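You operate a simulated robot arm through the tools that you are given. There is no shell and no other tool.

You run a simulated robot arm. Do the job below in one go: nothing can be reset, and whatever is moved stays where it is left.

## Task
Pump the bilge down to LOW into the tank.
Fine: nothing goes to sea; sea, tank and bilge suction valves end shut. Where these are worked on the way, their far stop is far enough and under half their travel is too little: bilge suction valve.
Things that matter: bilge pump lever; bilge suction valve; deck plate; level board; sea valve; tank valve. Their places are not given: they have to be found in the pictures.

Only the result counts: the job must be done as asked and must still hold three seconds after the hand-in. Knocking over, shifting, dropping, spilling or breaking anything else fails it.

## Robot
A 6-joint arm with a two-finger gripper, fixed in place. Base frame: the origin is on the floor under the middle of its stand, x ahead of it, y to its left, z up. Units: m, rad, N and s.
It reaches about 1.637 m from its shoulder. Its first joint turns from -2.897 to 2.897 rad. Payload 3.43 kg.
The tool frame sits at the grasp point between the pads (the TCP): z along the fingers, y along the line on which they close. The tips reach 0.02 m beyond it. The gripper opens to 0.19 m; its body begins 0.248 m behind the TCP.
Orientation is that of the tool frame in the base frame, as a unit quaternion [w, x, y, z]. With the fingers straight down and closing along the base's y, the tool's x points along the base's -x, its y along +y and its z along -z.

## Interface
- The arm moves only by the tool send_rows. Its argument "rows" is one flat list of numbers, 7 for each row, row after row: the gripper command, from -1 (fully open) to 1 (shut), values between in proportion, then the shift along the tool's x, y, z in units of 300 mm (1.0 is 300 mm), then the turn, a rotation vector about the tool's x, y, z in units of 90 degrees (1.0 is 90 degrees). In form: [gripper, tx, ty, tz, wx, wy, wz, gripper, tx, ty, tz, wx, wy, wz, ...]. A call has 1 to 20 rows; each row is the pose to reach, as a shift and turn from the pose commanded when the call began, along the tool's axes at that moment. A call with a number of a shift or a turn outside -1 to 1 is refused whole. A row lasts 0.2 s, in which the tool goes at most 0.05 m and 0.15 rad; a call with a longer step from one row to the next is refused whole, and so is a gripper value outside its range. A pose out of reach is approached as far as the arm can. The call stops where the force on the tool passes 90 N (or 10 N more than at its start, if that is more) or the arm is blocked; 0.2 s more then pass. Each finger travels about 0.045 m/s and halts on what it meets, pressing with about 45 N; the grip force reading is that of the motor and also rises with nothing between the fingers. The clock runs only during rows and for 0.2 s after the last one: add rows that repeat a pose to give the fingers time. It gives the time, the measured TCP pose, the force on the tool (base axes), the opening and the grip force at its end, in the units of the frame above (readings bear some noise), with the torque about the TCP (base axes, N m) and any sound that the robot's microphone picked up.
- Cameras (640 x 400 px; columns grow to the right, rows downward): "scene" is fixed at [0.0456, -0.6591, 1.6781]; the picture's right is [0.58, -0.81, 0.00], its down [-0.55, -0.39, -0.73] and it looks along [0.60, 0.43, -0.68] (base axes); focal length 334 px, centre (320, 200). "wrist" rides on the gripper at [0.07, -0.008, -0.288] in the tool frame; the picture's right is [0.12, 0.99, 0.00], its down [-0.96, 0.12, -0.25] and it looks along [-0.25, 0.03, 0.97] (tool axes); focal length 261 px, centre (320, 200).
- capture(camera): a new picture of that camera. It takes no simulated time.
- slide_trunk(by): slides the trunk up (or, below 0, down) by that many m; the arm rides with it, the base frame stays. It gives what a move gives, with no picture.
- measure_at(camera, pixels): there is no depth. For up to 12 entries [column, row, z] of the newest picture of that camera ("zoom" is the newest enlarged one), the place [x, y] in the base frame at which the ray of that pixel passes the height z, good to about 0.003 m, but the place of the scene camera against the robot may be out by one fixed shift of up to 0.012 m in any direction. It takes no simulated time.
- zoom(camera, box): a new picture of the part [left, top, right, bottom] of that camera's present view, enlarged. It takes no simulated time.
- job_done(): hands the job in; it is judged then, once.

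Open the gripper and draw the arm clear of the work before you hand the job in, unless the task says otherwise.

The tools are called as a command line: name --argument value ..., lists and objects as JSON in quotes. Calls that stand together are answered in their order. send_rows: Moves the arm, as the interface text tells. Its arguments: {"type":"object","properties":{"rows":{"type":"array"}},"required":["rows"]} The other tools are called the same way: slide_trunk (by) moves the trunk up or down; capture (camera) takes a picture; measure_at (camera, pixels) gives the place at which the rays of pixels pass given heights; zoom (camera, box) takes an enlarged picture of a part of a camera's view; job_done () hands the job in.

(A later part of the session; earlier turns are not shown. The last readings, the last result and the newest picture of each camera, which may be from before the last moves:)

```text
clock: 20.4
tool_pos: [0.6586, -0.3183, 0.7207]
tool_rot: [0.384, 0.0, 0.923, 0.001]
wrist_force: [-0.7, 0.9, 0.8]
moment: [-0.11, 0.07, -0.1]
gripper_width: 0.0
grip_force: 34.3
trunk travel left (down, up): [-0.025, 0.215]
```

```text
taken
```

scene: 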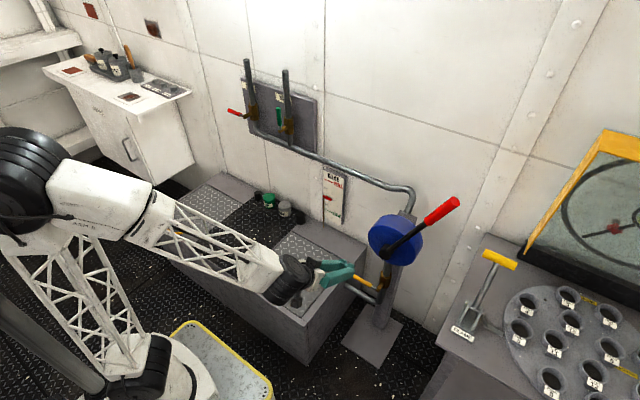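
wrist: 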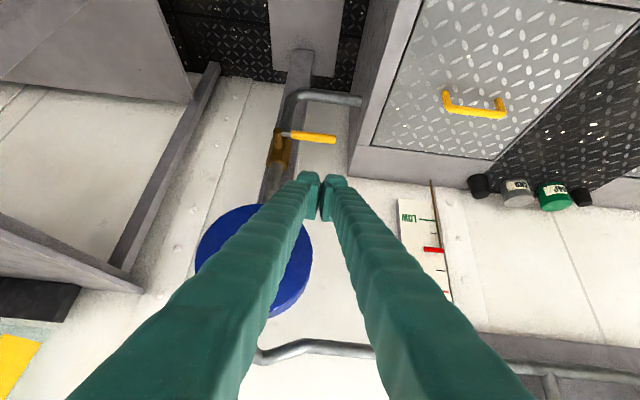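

Now at a clean 45° pitch near the suction valve. I zoom on it in the wrist view and re-measure.

zoom --camera "wrist" --box '[240, 70, 380, 190]'

zoom --camera "scene" --box '[290, 230, 430, 320]'

measure_at --camera "wrist" --pixels '[[282, 135, 0.45], [282, 135, 0.55], [335, 139, 0.45], [335, 139, 0.55], [330, 97, 0.4], [330, 97, 0.5], [271, 170, 0.5], [271, 170, 0.6]]'

```text
3.33 times, centred on (310, 130) of wrist
```

zoom: 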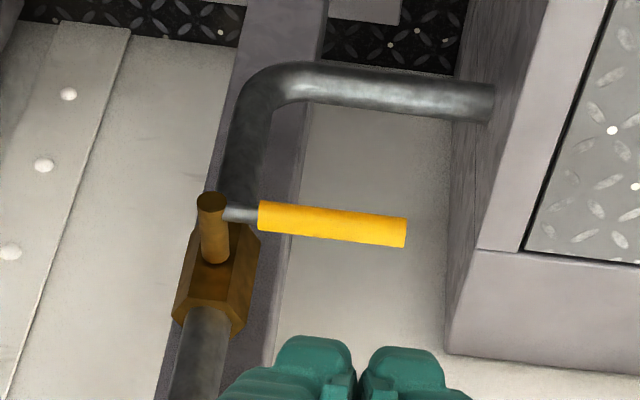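

```text
4.44 times, centred on (360, 275) of scene
```

zoom: 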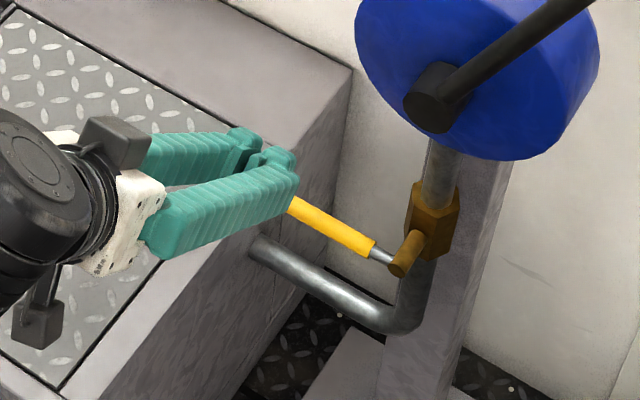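

```text
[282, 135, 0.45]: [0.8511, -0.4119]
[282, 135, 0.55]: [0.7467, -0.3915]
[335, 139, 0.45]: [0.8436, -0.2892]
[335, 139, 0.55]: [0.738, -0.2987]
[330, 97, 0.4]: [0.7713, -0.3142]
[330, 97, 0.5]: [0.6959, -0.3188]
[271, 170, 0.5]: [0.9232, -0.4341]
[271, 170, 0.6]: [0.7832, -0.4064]
```

Combining wrist-only views: suction pivot ≈ (0.788,-0.412,0.501), lever tip ≈ (0.788,-0.294,0.503). I descend to a standoff on the line passing just under the yellow lever.

send_rows --rows '[1, 0.0975, -0.0155, 0.1145, 0, 0, 0, 1, 0.195, -0.031, 0.229, 0, 0, 0, 1, 0.2925, -0.0465, 0.3435, 0, 0, 0, 1, 0.39, -0.062, 0.458, 0, 0, 0, 1, 0.39, -0.062, 0.558, 0, 0, 0]'

capture --camera "wrist"

zoom --camera "scene" --box '[290, 230, 430, 320]'

```text
clock: 21.6
tool_pos: [0.6953, -0.3376, 0.5191]
tool_rot: [0.383, 0.0, 0.924, 0.001]
wrist_force: [0.3, -0.3, 0.2]
moment: [-0.03, 0.06, -0.02]
gripper_width: 0.0002
grip_force: 34.1
trunk travel left (down, up): [-0.025, 0.215]
```

```text
taken
```

wrist: 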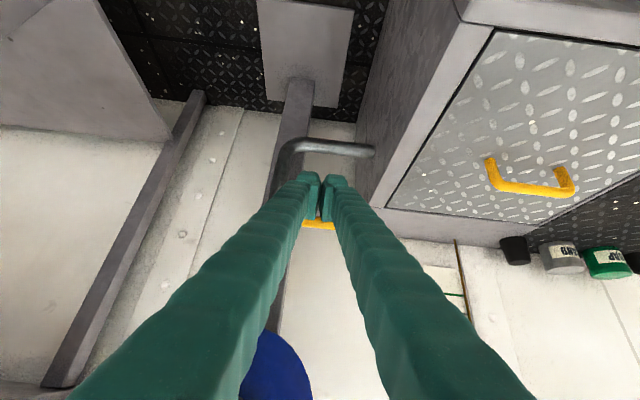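

```text
4.44 times, centred on (360, 275) of scene
```

zoom: 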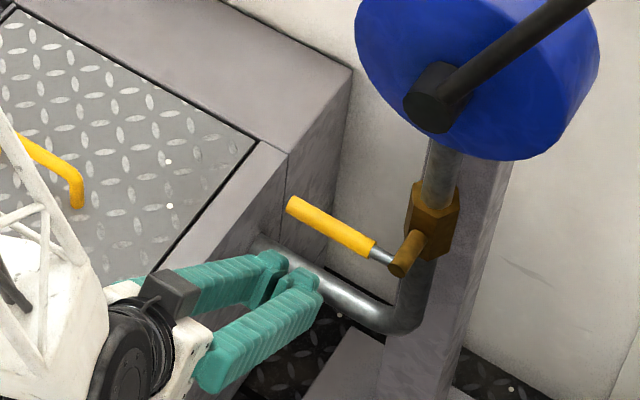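

The rod is aligned to pass under the yellow lever. I advance ~0.088 m along the tool axis.

send_rows --rows '[1, 0, 0, 0.1, 0, 0, 0, 1, 0, 0, 0.2, 0, 0, 0, 1, 0, 0, 0.29, 0, 0, 0]'

capture --camera "wrist"

zoom --camera "scene" --box '[290, 230, 430, 320]'

```text
clock: 22.4
tool_pos: [0.7553, -0.338, 0.4581]
tool_rot: [0.382, 0.001, 0.924, 0.001]
wrist_force: [-0.4, 1.0, -0.2]
moment: [-0.02, 0.06, -0.01]
gripper_width: 0.0
grip_force: 34.7
trunk travel left (down, up): [-0.025, 0.215]
```

```text
taken
```

wrist: 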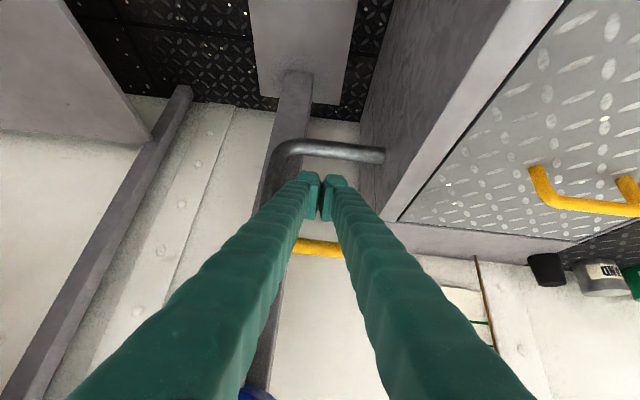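

```text
4.44 times, centred on (360, 275) of scene
```

zoom: 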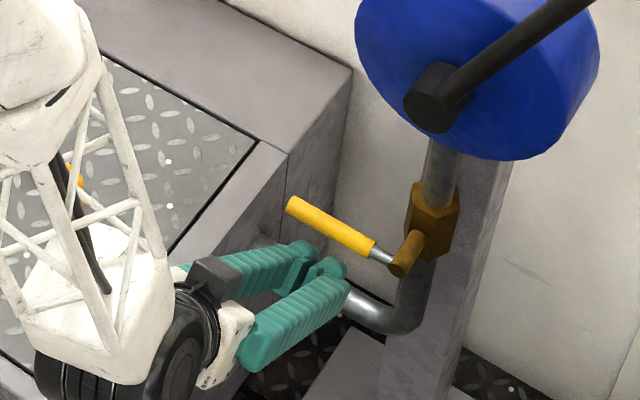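

The rod now lies under the lever with ~1.5 cm clearance. I lift along the arc to about 45° and check.

send_rows --rows '[1, -0.0514, 0.003, 0.0094, 0, 0, 0, 1, -0.0995, 0.018, -0.0462, 0, 0, 0, 1, -0.1492, 0.018, -0.0983, 0, 0, 0, 1, -0.1999, 0.003, -0.149, 0, 0, 0]'

capture --camera "wrist"

zoom --camera "scene" --box '[290, 230, 430, 320]'

```text
clock: 23.4
tool_pos: [0.7689, -0.3362, 0.5318]
tool_rot: [0.382, 0.001, 0.924, 0.001]
wrist_force: [-0.4, -0.4, -0.4]
moment: [0.0, -0.02, 0.01]
gripper_width: 0.0
grip_force: 35.0
trunk travel left (down, up): [-0.025, 0.215]
```

```text
taken
```

wrist: 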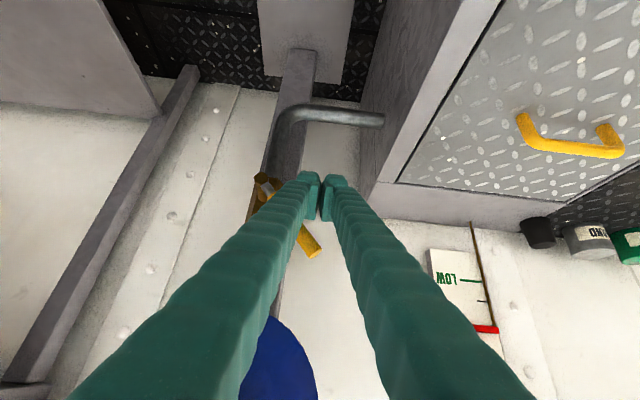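

```text
4.44 times, centred on (360, 275) of scene
```

zoom: 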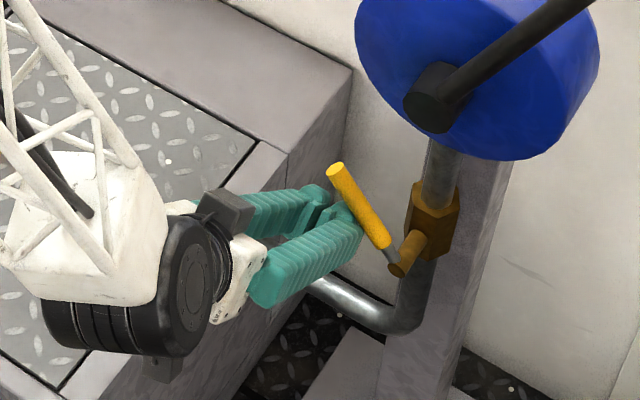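

The yellow lever rises with the rod. I continue to vertical and press lightly onto the open stop.

send_rows --rows '[1, -0.0514, -0.0267, -0.0414, 0, 0, 0, 1, -0.1042, -0.0667, -0.0693, 0, 0, 0, 1, -0.1551, -0.123, -0.0853, 0, 0, 0, 1, -0.173, -0.1503, -0.0843, 0, 0, 0, 1, -0.1876, -0.1803, -0.0815, 0, 0, 0]'

capture --camera "wrist"

zoom --camera "scene" --box '[290, 230, 430, 320]'

```text
clock: 24.4
tool_pos: [0.782, -0.3704, 0.5817]
tool_rot: [0.38, -0.005, 0.925, 0.008]
wrist_force: [5.8, 59.4, 7.4]
moment: [-1.4, 0.11, 0.51]
gripper_width: 0.0
grip_force: 34.5
trunk travel left (down, up): [-0.025, 0.215]
stopped in row 5: the force on the tool passed its limit at 106 N (the readings are from after the stop); the commanded pose is now the measured one
```

```text
taken
```

wrist: 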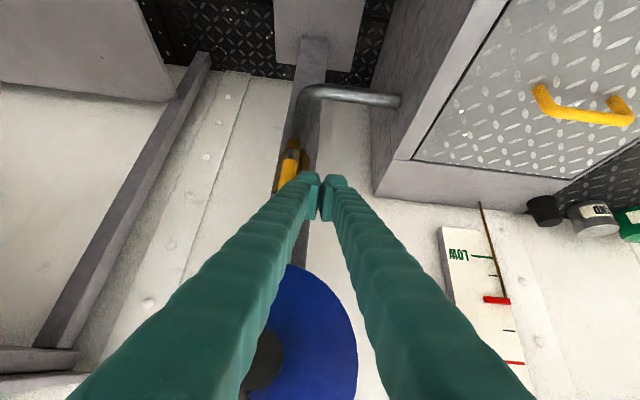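

```text
4.44 times, centred on (360, 275) of scene
```

zoom: 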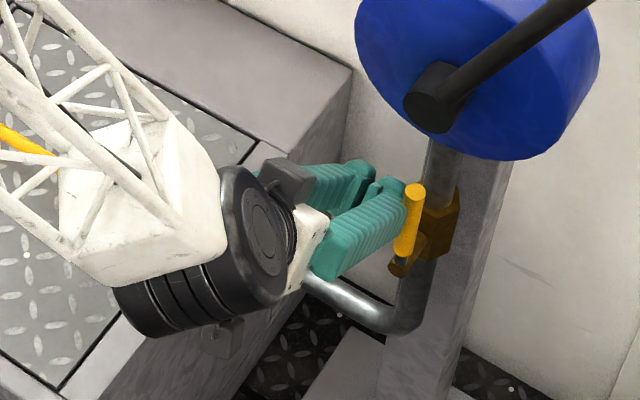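

The suction lever is upright against its stop (force jumped to ~100 N). I back off to the +y side, withdraw along the tool axis and rise.

send_rows --rows '[1, 0, 0.1, 0, 0, 0, 0, 1, 0, 0.1, -0.13, 0, 0, 0, 1, 0, 0.1, -0.26, 0, 0, 0, 1, 0, 0.1, -0.39, 0, 0, 0, 1, 0, 0.1, -0.5185, 0, 0, 0, 1, -0.1, 0.1, -0.607, 0.001, -0.001, -0.003, 1, -0.2, 0.1, -0.695, 0.002, -0.002, -0.006, 1, -0.3, 0.1, -0.784, 0.003, -0.003, -0.008, 1, -0.4, 0.1, -0.872, 0.003, -0.004, -0.01]'

capture --camera "wrist"

capture --camera "scene"

```text
clock: 26.4
tool_pos: [0.6848, -0.3484, 0.8505]
tool_rot: [0.382, -0.007, 0.924, 0.0]
wrist_force: [0.1, -0.9, -0.6]
moment: [0.07, 0.01, 0.04]
gripper_width: 0.0
grip_force: 34.8
trunk travel left (down, up): [-0.025, 0.215]
```

```text
taken
```

wrist: 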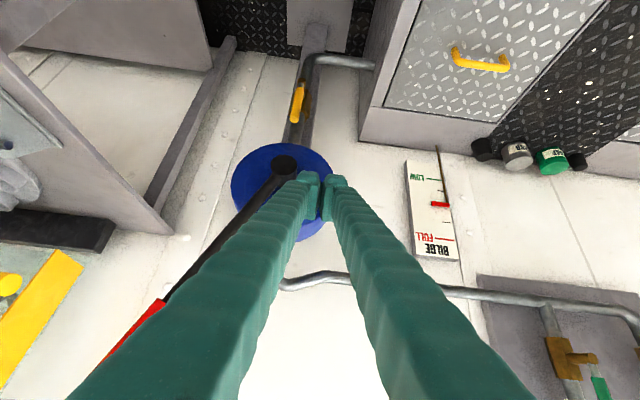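

```text
taken
```

scene: 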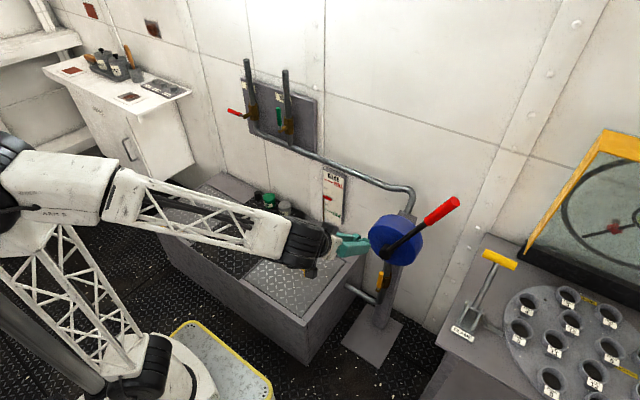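

Suction lever is vertical. I rise to about (0.69,-0.45,1.12) while opening the gripper partway to straddle the pump lever.

send_rows --rows '[-0.3, -0.108, -0.0555, -0.104, 0, 0, 0.002, -0.3, -0.216, -0.111, -0.208, 0.001, 0, 0.004, -0.3, -0.324, -0.1665, -0.312, 0.002, 0, 0.006, -0.3, -0.432, -0.222, -0.416, 0.003, 0, 0.008, -0.3, -0.54, -0.2775, -0.52, 0.003, 0, 0.008, -0.3, -0.648, -0.333, -0.6246, 0.003, 0, 0.008, -0.3, -0.648, -0.333, -0.6246, 0.003, 0, 0.008, -0.3, -0.648, -0.333, -0.6246, 0.003, 0, 0.008]'

capture --camera "wrist"

capture --camera "scene"

```text
clock: 28.2
tool_pos: [0.6904, -0.4486, 1.1232]
tool_rot: [0.381, -0.001, 0.925, 0.0]
wrist_force: [-0.1, -0.8, 0.0]
moment: [-0.03, -0.02, 0.0]
gripper_width: 0.1235
grip_force: 0.1
trunk travel left (down, up): [-0.025, 0.215]
```

```text
taken
```

wrist: 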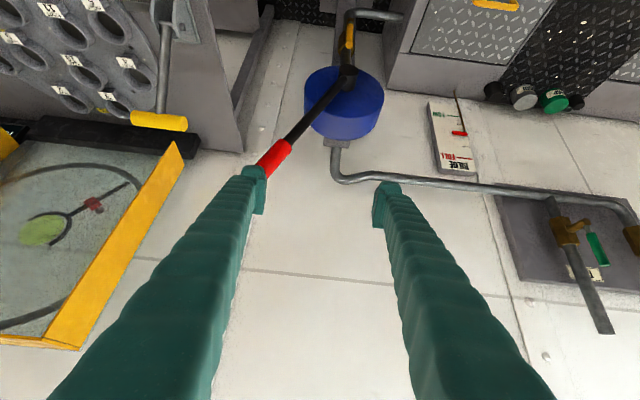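

```text
taken
```

scene: 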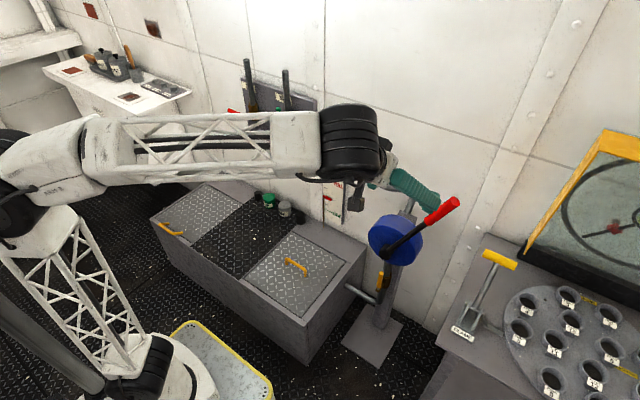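

The red handle is just behind the left (−y) finger. I measure its red/black junction to refine the lever position.

zoom --camera "wrist" --box '[230, 50, 400, 200]'

measure_at --camera "wrist" --pixels '[[286, 146, 0.85], [286, 146, 1.05], [348, 72, 0.65], [348, 72, 0.8]]'

```text
2.67 times, centred on (315, 125) of wrist
```

zoom: 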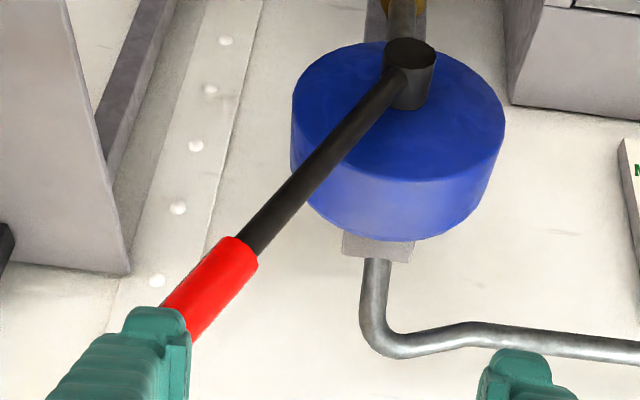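

```text
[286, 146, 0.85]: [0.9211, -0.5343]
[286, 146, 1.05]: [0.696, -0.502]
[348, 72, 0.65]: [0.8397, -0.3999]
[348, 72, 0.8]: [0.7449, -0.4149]
```

Refined: pump pivot ≈ (0.783,-0.409,0.74), handle r 0.25–0.37 m at 25° toward −y. I shift −y by 0.091 m so the fingers straddle the handle line.

send_rows --rows '[-0.3, 0, -0.1525, 0, 0, 0, 0, -0.3, 0, -0.305, 0, 0, 0, 0, -0.3, 0, -0.305, 0, 0, 0, 0]'

capture --camera "wrist"

```text
clock: 29.0
tool_pos: [0.6921, -0.5417, 1.1214]
tool_rot: [0.382, -0.001, 0.924, 0.0]
wrist_force: [0.1, -0.2, -0.4]
moment: [0.02, -0.05, 0.02]
gripper_width: 0.1235
grip_force: 0.1
trunk travel left (down, up): [-0.025, 0.215]
```

```text
taken
```

wrist: 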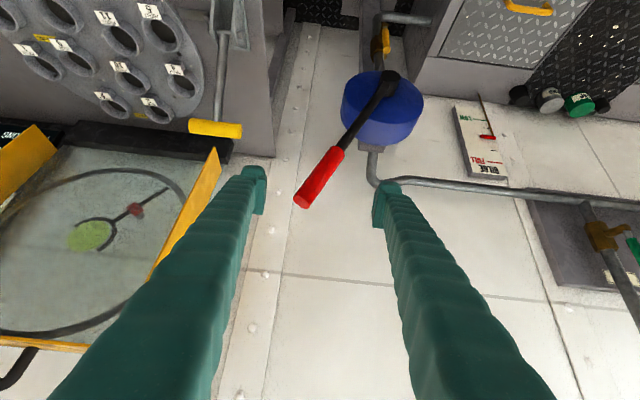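

The red handle (303,200)–(335,152) lies centred between the finger tips. I advance 0.135 m along the tool axis and narrow the gap a little.

send_rows --rows '[-0.3, 0, 0, 0.15, 0, 0, 0, -0.3, 0, 0, 0.3, 0, 0, 0, -0.3, 0, 0, 0.45, 0, 0, 0, -0.05, 0, 0, 0.45, 0, 0, 0, -0.05, 0, 0, 0.45, 0, 0, 0]'

capture --camera "wrist"

zoom --camera "scene" --box '[340, 150, 500, 280]'

```text
clock: 30.2
tool_pos: [0.7884, -0.5388, 1.0282]
tool_rot: [0.382, -0.001, 0.924, 0.001]
wrist_force: [-0.1, 0.3, 1.2]
moment: [0.01, -0.01, 0.02]
gripper_width: 0.0995
grip_force: 0.1
trunk travel left (down, up): [-0.025, 0.215]
```

```text
taken
```

wrist: 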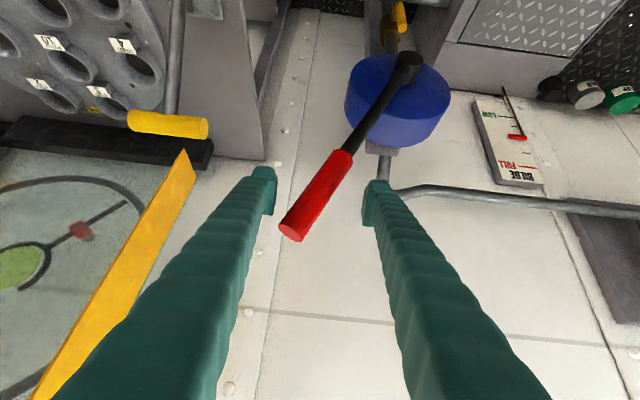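

```text
3.08 times, centred on (420, 215) of scene
```

zoom: 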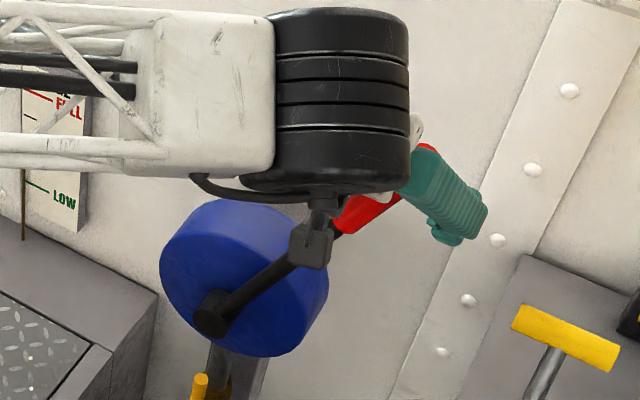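

The handle is between the fingers. I start the first pump stroke, swinging toward +y on a 0.316 m arc about the pump pivot.

send_rows --rows '[-0.05, -0.028, 0.1077, -0.028, 0, 0, 0, -0.05, -0.0481, 0.214, -0.0481, 0, 0, 0, -0.05, -0.0603, 0.3227, -0.0603, 0, 0, 0, -0.05, -0.0643, 0.4327, -0.0643, 0, 0, 0, -0.05, -0.0603, 0.5427, -0.0603, 0, 0, 0, -0.05, -0.0481, 0.6513, -0.0481, 0, 0, 0]'

capture --camera "wrist"

zoom --camera "scene" --box '[290, 140, 470, 280]'

```text
clock: 31.6
tool_pos: [0.7869, -0.3447, 1.0485]
tool_rot: [0.382, 0.0, 0.924, 0.0]
wrist_force: [0.1, 0.6, 0.7]
moment: [0.04, -0.02, 0.07]
gripper_width: 0.0998
grip_force: 0.0
trunk travel left (down, up): [-0.025, 0.215]
```

```text
taken
```

wrist: 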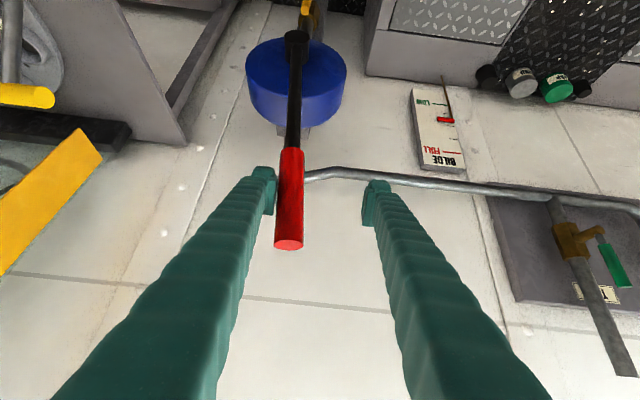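

```text
2.86 times, centred on (380, 210) of scene
```

zoom: 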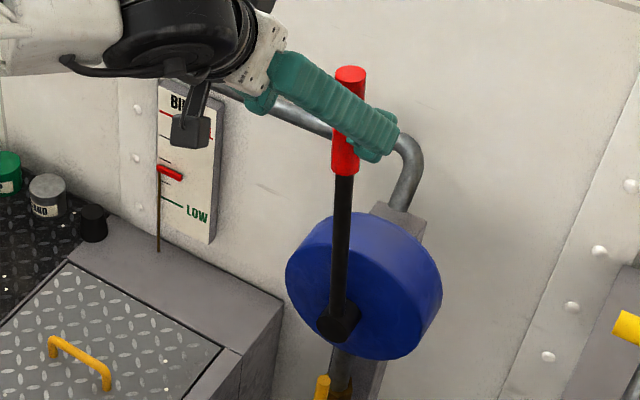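

The lever follows with little force (now vertical). I continue the stroke toward +y looking for its end stop.

send_rows --rows '[-0.05, 0.02, 0.1063, 0.02, 0, 0, 0, -0.05, 0.0481, 0.209, 0.0481, 0, 0, 0, -0.05, 0.0834, 0.307, 0.0834, 0, 0, 0, -0.05, 0.1259, 0.3993, 0.1259, 0, 0, 0]'

capture --camera "wrist"

zoom --camera "scene" --box '[290, 140, 470, 280]'

```text
clock: 32.6
tool_pos: [0.785, -0.2339, 1.004]
tool_rot: [0.389, 0.0, 0.921, -0.004]
wrist_force: [-17.5, -62.8, 66.7]
moment: [-5.73, 0.44, -1.3]
gripper_width: 0.1423
grip_force: 37.6
trunk travel left (down, up): [-0.025, 0.215]
```

```text
taken
```

wrist: 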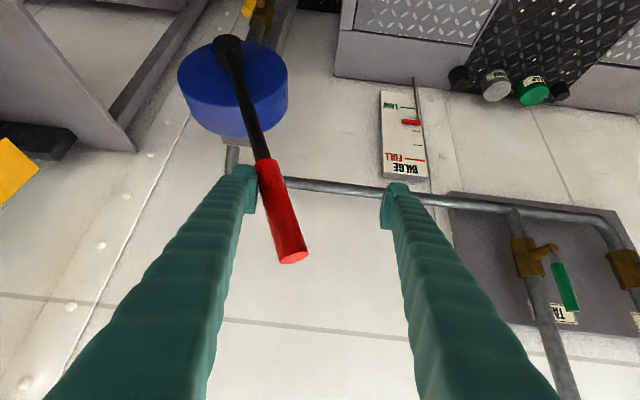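

```text
2.86 times, centred on (380, 210) of scene
```

zoom: 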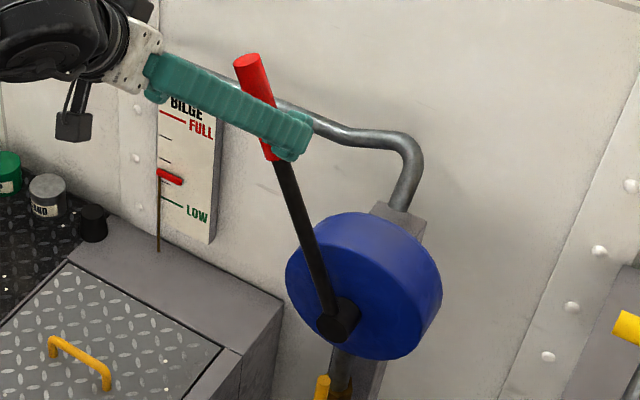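

Stop reached at about −25° (force ~90 N), and the level pointer has dropped slightly, so pumping works. I zoom on the level board for a baseline reading.

zoom --camera "scene" --box '[315, 160, 355, 230]'

zoom --camera "wrist" --box '[370, 70, 450, 190]'

```text
5.71 times, centred on (335, 195) of scene
```

zoom: 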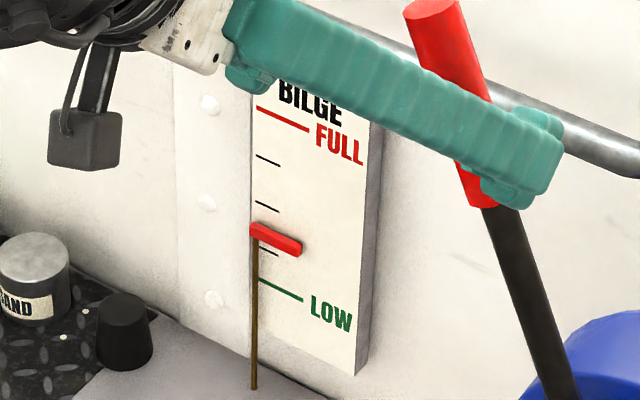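

```text
3.33 times, centred on (410, 130) of wrist
```

zoom: 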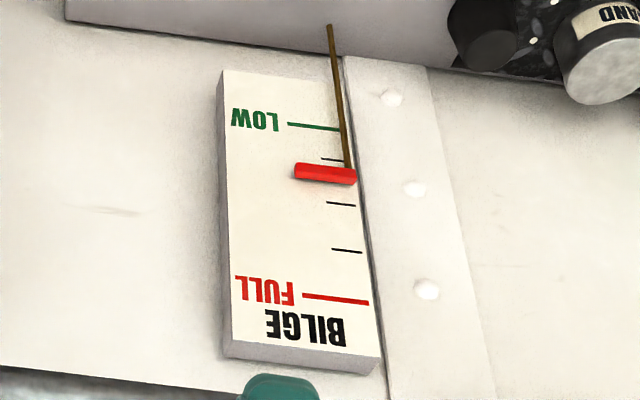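

Baseline: pointer row ≈231 in the zoom, LOW line ≈281 (the pointer stands proud of the board, so parallax matters). I stroke back toward −y.

send_rows --rows '[-0.05, -0.0424, -0.0923, -0.0424, 0, 0, 0, -0.05, -0.0778, -0.1903, -0.0778, 0, 0, 0, -0.05, -0.1058, -0.293, -0.1058, 0, 0, 0, -0.05, -0.1259, -0.3993, -0.1259, 0, 0, 0, -0.05, -0.1381, -0.508, -0.1381, 0, 0, 0, -0.05, -0.1421, -0.618, -0.1421, 0, 0, 0, -0.05, -0.1381, -0.728, -0.1381, 0, 0, 0, -0.05, -0.1259, -0.8367, -0.1259, 0, 0, 0, -0.05, -0.1058, -0.943, -0.1058, 0, 0, 0]'

zoom --camera "scene" --box '[315, 160, 355, 230]'

capture --camera "wrist"

```text
clock: 34.6
tool_pos: [0.7852, -0.5064, 1.0382]
tool_rot: [0.382, 0.0, 0.924, -0.001]
wrist_force: [-0.3, 0.6, 1.0]
moment: [-0.05, 0.03, -0.06]
gripper_width: 0.0995
grip_force: 0.0
trunk travel left (down, up): [-0.025, 0.215]
```

```text
5.71 times, centred on (335, 195) of scene
```

zoom: 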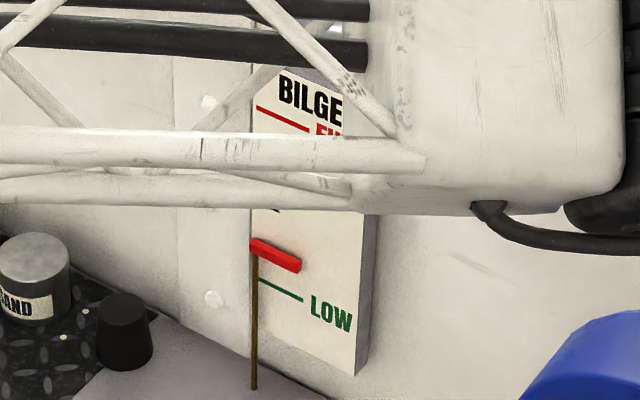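

```text
taken
```

wrist: 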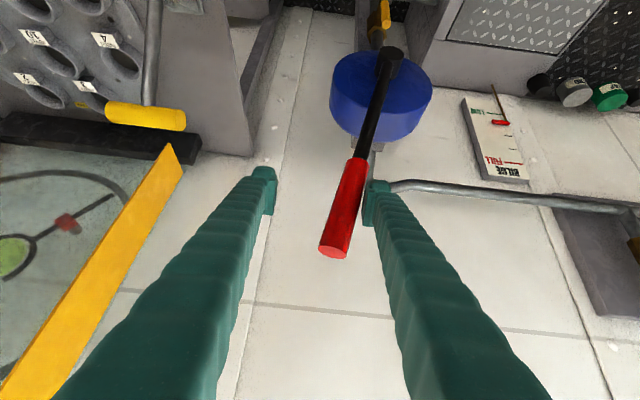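

Pumping works in both directions; the pointer is now at ≈249. I finish this stroke to the −y end, then measure the pointer versus the LOW line properly.

send_rows --rows '[-0.05, 0.028, -0.1027, 0.028, 0, 0, 0, -0.05, 0.07, -0.2167, 0.07, 0, 0, 0]'

zoom --camera "scene" --box '[315, 160, 355, 230]'

capture --camera "wrist"

zoom --camera "wrist" --box '[440, 70, 560, 190]'

```text
clock: 35.2
tool_pos: [0.7832, -0.5682, 1.0108]
tool_rot: [0.382, -0.002, 0.924, 0.001]
wrist_force: [-9.3, 13.1, 9.4]
moment: [0.68, 0.36, 0.55]
gripper_width: 0.1077
grip_force: 7.1
trunk travel left (down, up): [-0.025, 0.215]
```

```text
5.71 times, centred on (335, 195) of scene
```

zoom: 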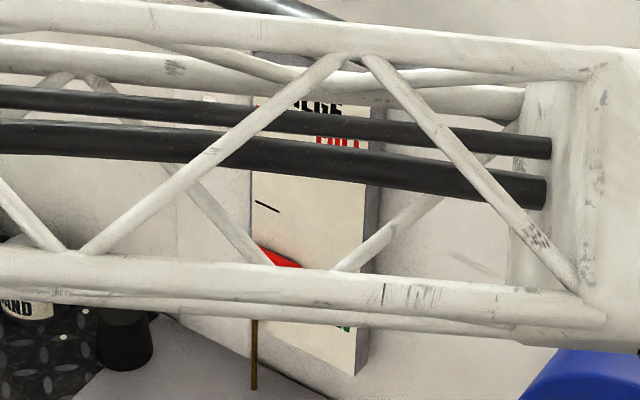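

```text
taken
```

wrist: 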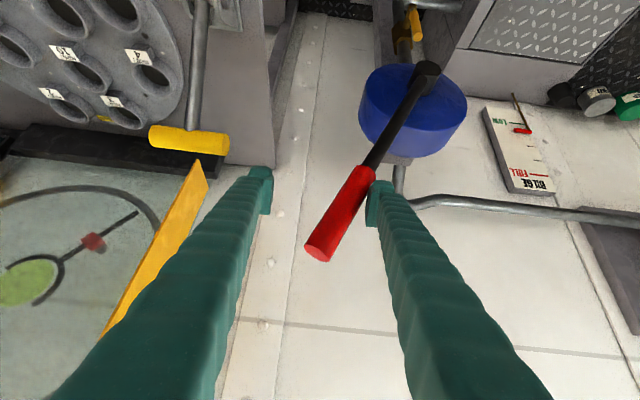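

```text
3.33 times, centred on (500, 130) of wrist
```

zoom: 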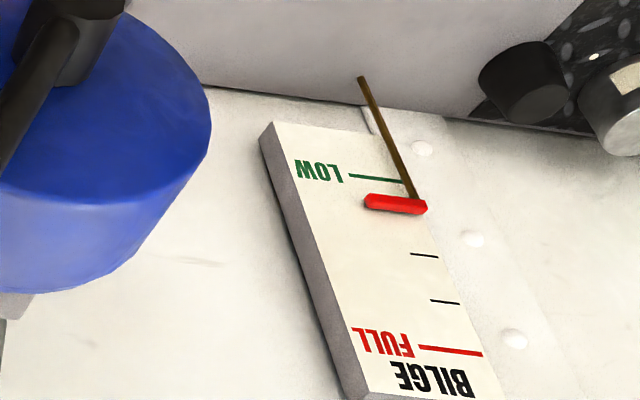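

The lever is at the −y stop (13 N). I measure rays for the LOW line end, FULL line end, rod base and pointer in this wrist view, to triangulate with the next view.

measure_at --camera "wrist" --pixels '[[524.6, 124.3, 0.5], [524.6, 124.3, 0.7], [548.9, 175.9, 0.6], [548.9, 175.9, 0.8], [512.3, 93.4, 0.4], [512.3, 93.4, 0.6], [531.5, 132.1, 0.5], [531.5, 132.1, 0.7]]'

measure_at --camera "scene" --pixels '[[324.2, 209.2, 0.5], [324.2, 209.2, 0.7], [324, 178.7, 0.6], [324, 178.7, 0.8], [323.4, 228.1, 0.4], [323.4, 228.1, 0.6]]'

```text
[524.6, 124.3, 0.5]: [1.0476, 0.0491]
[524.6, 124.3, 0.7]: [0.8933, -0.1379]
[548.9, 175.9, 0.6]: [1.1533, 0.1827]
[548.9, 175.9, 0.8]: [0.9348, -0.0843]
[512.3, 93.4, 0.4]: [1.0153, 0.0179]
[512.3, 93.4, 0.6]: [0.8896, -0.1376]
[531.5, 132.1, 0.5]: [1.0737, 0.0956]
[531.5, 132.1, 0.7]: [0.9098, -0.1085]
```

```text
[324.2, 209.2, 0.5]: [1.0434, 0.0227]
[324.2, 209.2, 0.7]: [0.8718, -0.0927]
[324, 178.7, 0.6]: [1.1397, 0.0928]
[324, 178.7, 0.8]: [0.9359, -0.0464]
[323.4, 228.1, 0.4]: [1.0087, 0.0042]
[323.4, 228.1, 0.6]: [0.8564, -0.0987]
```

Parallax looks small (pointer sits close to the board face). About 26–30 px (≈3 cm) remain to LOW, roughly a stroke and a bit, so I do another stroke toward +y and check.

send_rows --rows '[-0.05, -0.042, 0.114, -0.042, 0, 0, 0, -0.05, -0.07, 0.2167, -0.07, 0, 0, 0, -0.05, -0.09, 0.323, -0.09, 0, 0, 0, -0.05, -0.1023, 0.4317, -0.1023, 0, 0, 0, -0.05, -0.1063, 0.5417, -0.1063, 0, 0, 0, -0.05, -0.1023, 0.6517, -0.1023, 0, 0, 0, -0.05, -0.09, 0.7603, -0.09, 0, 0, 0, -0.05, -0.07, 0.8667, -0.07, 0, 0, 0, -0.05, -0.042, 0.9693, -0.042, 0, 0, 0]'

zoom --camera "scene" --box '[315, 160, 355, 230]'

capture --camera "wrist"

zoom --camera "wrist" --box '[370, 70, 470, 190]'

```text
clock: 37.2
tool_pos: [0.784, -0.2808, 1.0256]
tool_rot: [0.382, 0.0, 0.924, 0.0]
wrist_force: [-0.4, -0.4, 0.2]
moment: [0.06, 0.01, 0.06]
gripper_width: 0.0999
grip_force: 0.0
trunk travel left (down, up): [-0.025, 0.215]
```

```text
5.71 times, centred on (335, 195) of scene
```

zoom: 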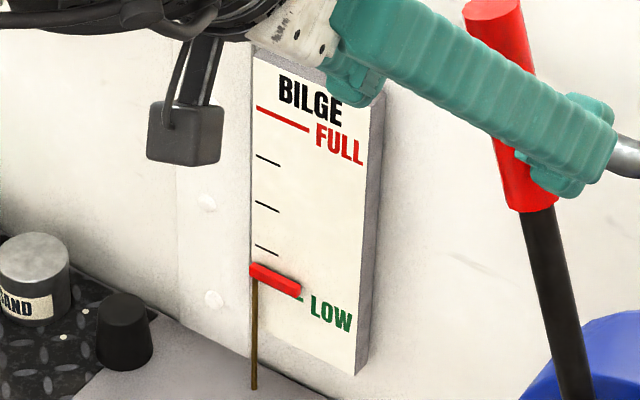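

```text
taken
```

wrist: 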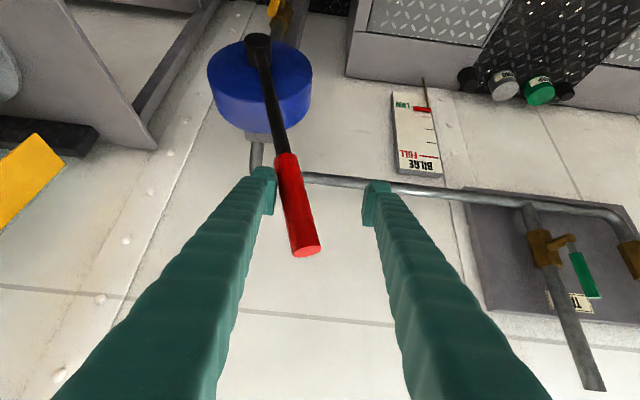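

```text
3.33 times, centred on (420, 130) of wrist
```

zoom: 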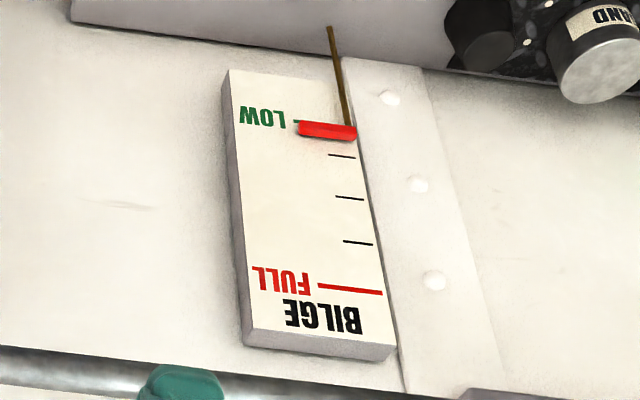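

Pointer is now at ≈272 against LOW ≈281 in the scene zoom. I triangulate pointer and scale marks from both cameras at this state to resolve parallax.

measure_at --camera "wrist" --pixels '[[430.8, 109.6, 0.5], [430.8, 109.6, 0.7], [430.5, 117.1, 0.5], [430.5, 117.1, 0.7], [432.9, 129.7, 0.5], [432.9, 129.7, 0.7], [435.6, 142.9, 0.6], [435.6, 142.9, 0.8], [438.6, 157.9, 0.6], [438.6, 157.9, 0.8], [423.3, 78.1, 0.35], [423.3, 78.1, 0.55]]'

measure_at --camera "scene" --pixels '[[323.1, 207.25, 0.5], [323.1, 207.25, 0.7], [324, 203.2, 0.5], [324, 203.2, 0.7], [324, 195.5, 0.5], [324, 195.5, 0.7], [324, 187.3, 0.6], [324, 187.3, 0.8], [324, 178.7, 0.6], [324, 178.7, 0.8], [323.4, 228.1, 0.35], [323.4, 228.1, 0.55]]'

```text
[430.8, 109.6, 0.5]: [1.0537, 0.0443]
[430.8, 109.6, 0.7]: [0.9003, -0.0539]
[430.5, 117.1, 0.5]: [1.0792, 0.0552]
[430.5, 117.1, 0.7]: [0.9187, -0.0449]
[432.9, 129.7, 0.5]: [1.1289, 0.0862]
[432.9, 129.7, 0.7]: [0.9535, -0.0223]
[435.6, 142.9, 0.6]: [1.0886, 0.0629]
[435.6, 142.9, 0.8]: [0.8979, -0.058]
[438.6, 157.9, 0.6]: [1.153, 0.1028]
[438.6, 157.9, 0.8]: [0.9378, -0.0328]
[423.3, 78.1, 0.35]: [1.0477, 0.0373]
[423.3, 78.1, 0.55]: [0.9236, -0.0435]
```

```text
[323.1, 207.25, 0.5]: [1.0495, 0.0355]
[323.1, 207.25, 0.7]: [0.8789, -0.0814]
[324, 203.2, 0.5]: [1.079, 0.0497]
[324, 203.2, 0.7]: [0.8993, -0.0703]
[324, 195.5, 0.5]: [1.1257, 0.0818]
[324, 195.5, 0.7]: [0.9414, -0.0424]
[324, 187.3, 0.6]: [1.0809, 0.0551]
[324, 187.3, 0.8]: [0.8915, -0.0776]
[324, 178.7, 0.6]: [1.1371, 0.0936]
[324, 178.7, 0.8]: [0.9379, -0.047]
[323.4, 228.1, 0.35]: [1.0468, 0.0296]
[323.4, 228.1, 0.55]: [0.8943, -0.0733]
```

Triangulating with the earlier wrist view: LOW line z≈0.535, pointer z≈0.551, board-to-pointer gap ≈6.5 mm, drop ≈0.5 mm per degree. So ~33° more is needed: I finish to the +y stop and come back to near vertical.

send_rows --rows '[-0.05, 0.042, 0.114, 0.042, 0, 0, 0, -0.05, 0, 0, 0, 0, 0, 0, -0.05, -0.028, -0.1027, -0.028, 0, 0, 0, -0.05, -0.0481, -0.209, -0.0481, 0, 0, 0, -0.05, -0.0603, -0.3177, -0.0603, 0, 0, 0, -0.05, -0.0643, -0.4277, -0.0643, 0, 0, 0, -0.05, -0.0603, -0.5377, -0.0603, 0, 0, 0]'

capture --camera "wrist"

zoom --camera "wrist" --box '[430, 60, 540, 190]'

zoom --camera "scene" --box '[315, 160, 355, 230]'

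```text
clock: 38.8
tool_pos: [0.7843, -0.4431, 1.0524]
tool_rot: [0.381, 0.0, 0.924, 0.0]
wrist_force: [0.1, -0.1, 0.3]
moment: [-0.03, 0.03, -0.08]
gripper_width: 0.0998
grip_force: 0.2
trunk travel left (down, up): [-0.025, 0.215]
```

```text
taken
```

wrist: 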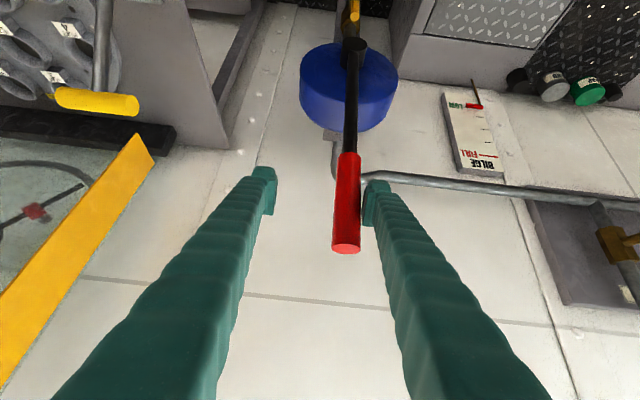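

```text
3.08 times, centred on (485, 125) of wrist
```

zoom: 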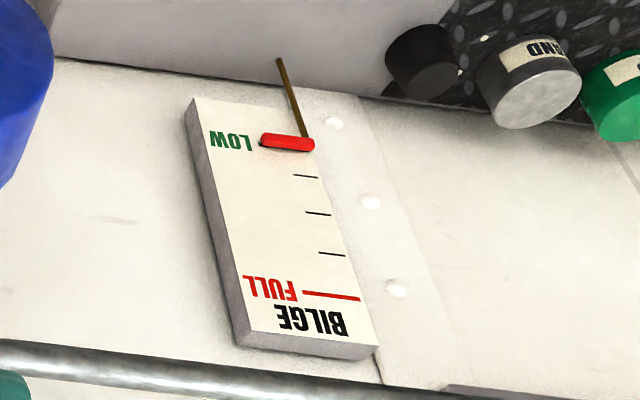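

```text
5.71 times, centred on (335, 195) of scene
```

zoom: 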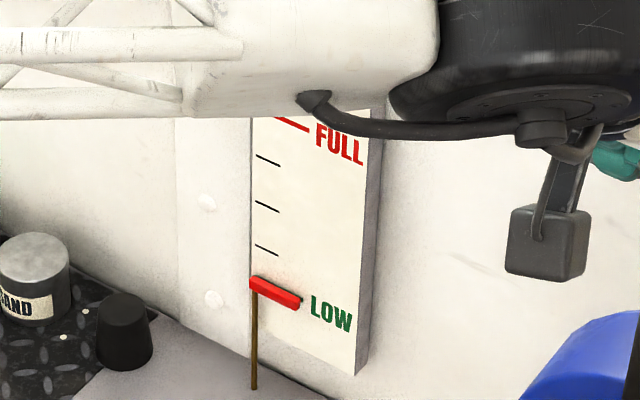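

The pointer bar now covers the LOW line in both views; allowing for parallax it's still ~4 mm above. I add about 12° more of stroke.

send_rows --rows '[-0.05, 0.0123, -0.1087, 0.0123, 0, 0, 0, -0.05, 0.0323, -0.215, 0.0323, 0, 0, 0]'

capture --camera "wrist"

zoom --camera "wrist" --box '[430, 60, 540, 190]'

zoom --camera "scene" --box '[315, 160, 355, 230]'

```text
clock: 39.4
tool_pos: [0.7841, -0.5078, 1.0386]
tool_rot: [0.382, 0.0, 0.924, 0.0]
wrist_force: [-0.7, 0.4, 1.1]
moment: [-0.07, 0.05, -0.08]
gripper_width: 0.0996
grip_force: 0.1
trunk travel left (down, up): [-0.025, 0.215]
```

```text
taken
```

wrist: 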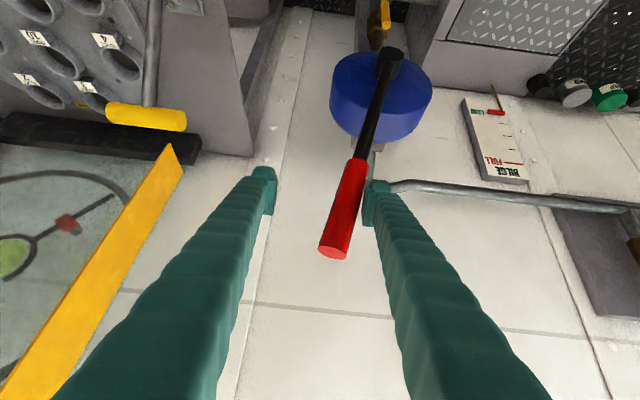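

```text
3.08 times, centred on (485, 125) of wrist
```

zoom: 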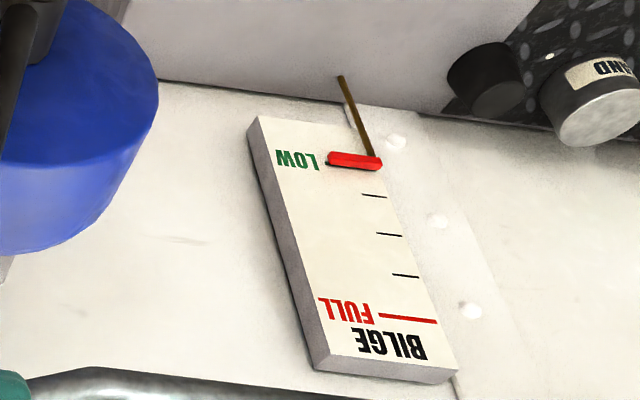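

```text
5.71 times, centred on (335, 195) of scene
```

zoom: 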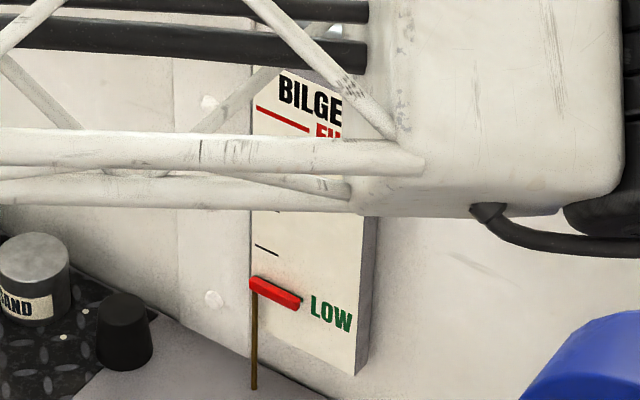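

The pointer did not move during that last 12° — it seems to have bottomed at LOW. I finish the stroke to the −y stop to confirm.

send_rows --rows '[-0.05, 0.028, -0.1027, 0.028, 0, 0, 0, -0.05, 0.066, -0.205, 0.066, 0, 0, 0]'

capture --camera "wrist"

zoom --camera "wrist" --box '[460, 60, 560, 190]'

zoom --camera "scene" --box '[315, 160, 355, 230]'

```text
clock: 40.0
tool_pos: [0.7853, -0.5666, 1.0124]
tool_rot: [0.382, -0.001, 0.924, 0.0]
wrist_force: [-7.7, 7.7, 8.8]
moment: [0.52, 0.18, 0.33]
gripper_width: 0.1054
grip_force: 5.0
trunk travel left (down, up): [-0.025, 0.215]
```

```text
taken
```

wrist: 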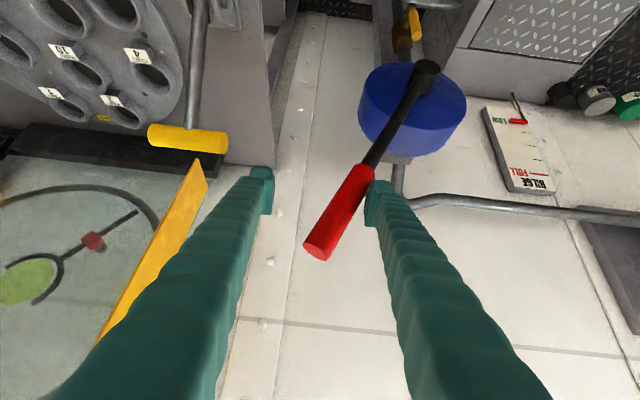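

```text
3.08 times, centred on (510, 125) of wrist
```

zoom: 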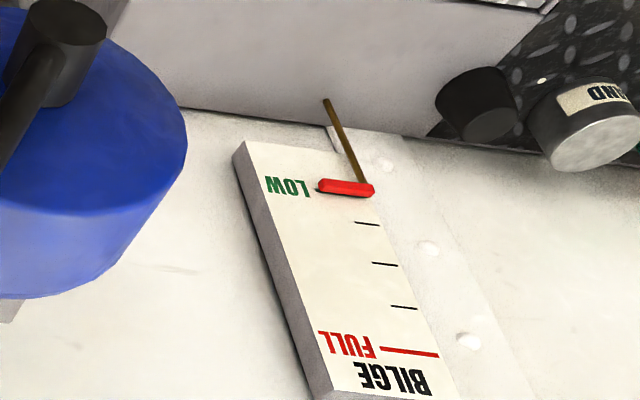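

```text
5.71 times, centred on (335, 195) of scene
```

zoom: 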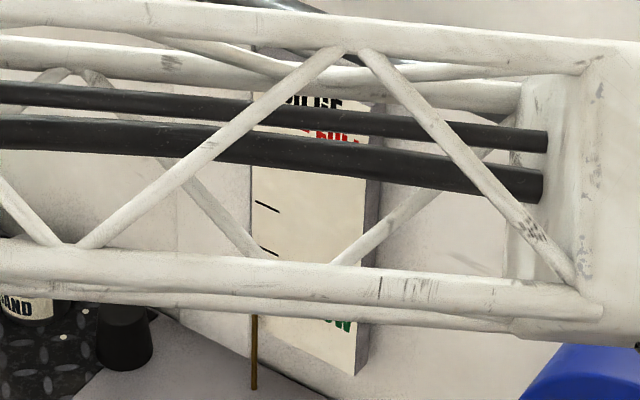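

The pointer stayed fixed through a further 25° of stroke and covers the LOW line, so the level has reached LOW. I release the pump lever at its −y stop, retreat, close the fingers and descend towards the suction lever's −y side.

send_rows --rows '[-0.05, 0, 0.033, 0, 0, 0, 0, -0.05, 0, 0.033, -0.155, 0, 0, 0, -0.05, 0, 0.033, -0.31, 0, 0, 0, -0.05, 0, 0.033, -0.467, 0, 0, 0, 1, 0.1117, 0.071, -0.3797, 0, 0, 0, 1, 0.2234, 0.109, -0.2924, 0, 0, 0, 1, 0.3352, 0.147, -0.2052, 0, 0, 0, 1, 0.4469, 0.185, -0.1179, 0, 0, 0, 1, 0.5586, 0.223, -0.0306, 0, 0, 0, 1, 0.6649, 0.2519, 0.0757, 0, 0, 0, 1, 0.7712, 0.2808, 0.182, 0, 0, 0, 1, 0.8775, 0.3097, 0.2883, 0, 0, 0, 1, 0.9838, 0.3387, 0.3946, 0, 0, 0]'

capture --camera "wrist"

capture --camera "scene"

zoom --camera "scene" --box '[290, 230, 430, 320]'

```text
clock: 42.8
tool_pos: [0.6579, -0.4683, 0.7196]
tool_rot: [0.382, -0.001, 0.924, 0.0]
wrist_force: [0.7, 0.5, 0.4]
moment: [-0.12, 0.06, -0.07]
gripper_width: 0.0
grip_force: 34.3
trunk travel left (down, up): [-0.025, 0.215]
```

```text
taken
```

wrist: 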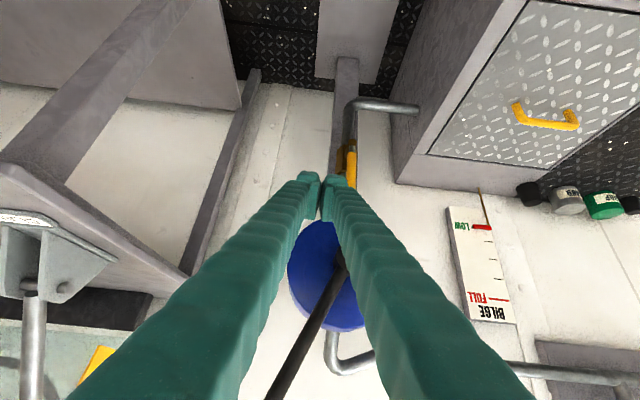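

```text
taken
```

scene: 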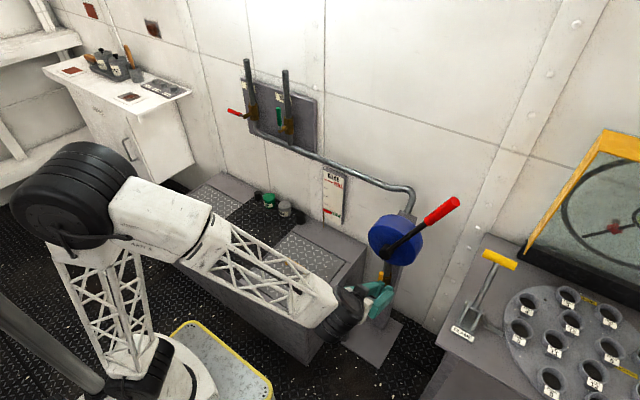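

```text
4.44 times, centred on (360, 275) of scene
```

zoom: 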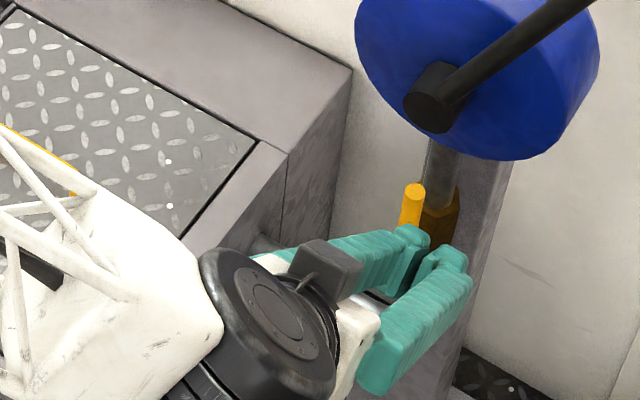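

Good view: yellow lever upright just right of the finger tips, and the level board is visible from lower down. I zoom on both.

zoom --camera "wrist" --box '[430, 180, 540, 330]'

zoom --camera "wrist" --box '[280, 80, 430, 220]'

measure_at --camera "wrist" --pixels '[[352, 190, 0.58], [352, 190, 0.64], [348, 150, 0.48], [348, 150, 0.54]]'

```text
2.67 times, centred on (485, 255) of wrist
```

zoom: 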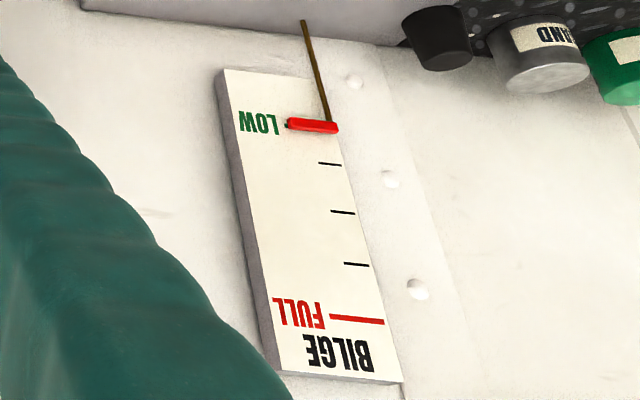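

```text
2.86 times, centred on (355, 150) of wrist
```

zoom: 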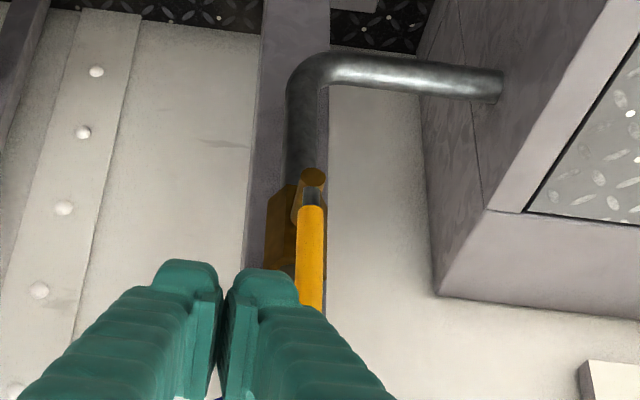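

```text
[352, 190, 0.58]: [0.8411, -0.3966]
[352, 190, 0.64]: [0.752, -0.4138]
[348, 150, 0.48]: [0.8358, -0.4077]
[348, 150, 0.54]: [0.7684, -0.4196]
```

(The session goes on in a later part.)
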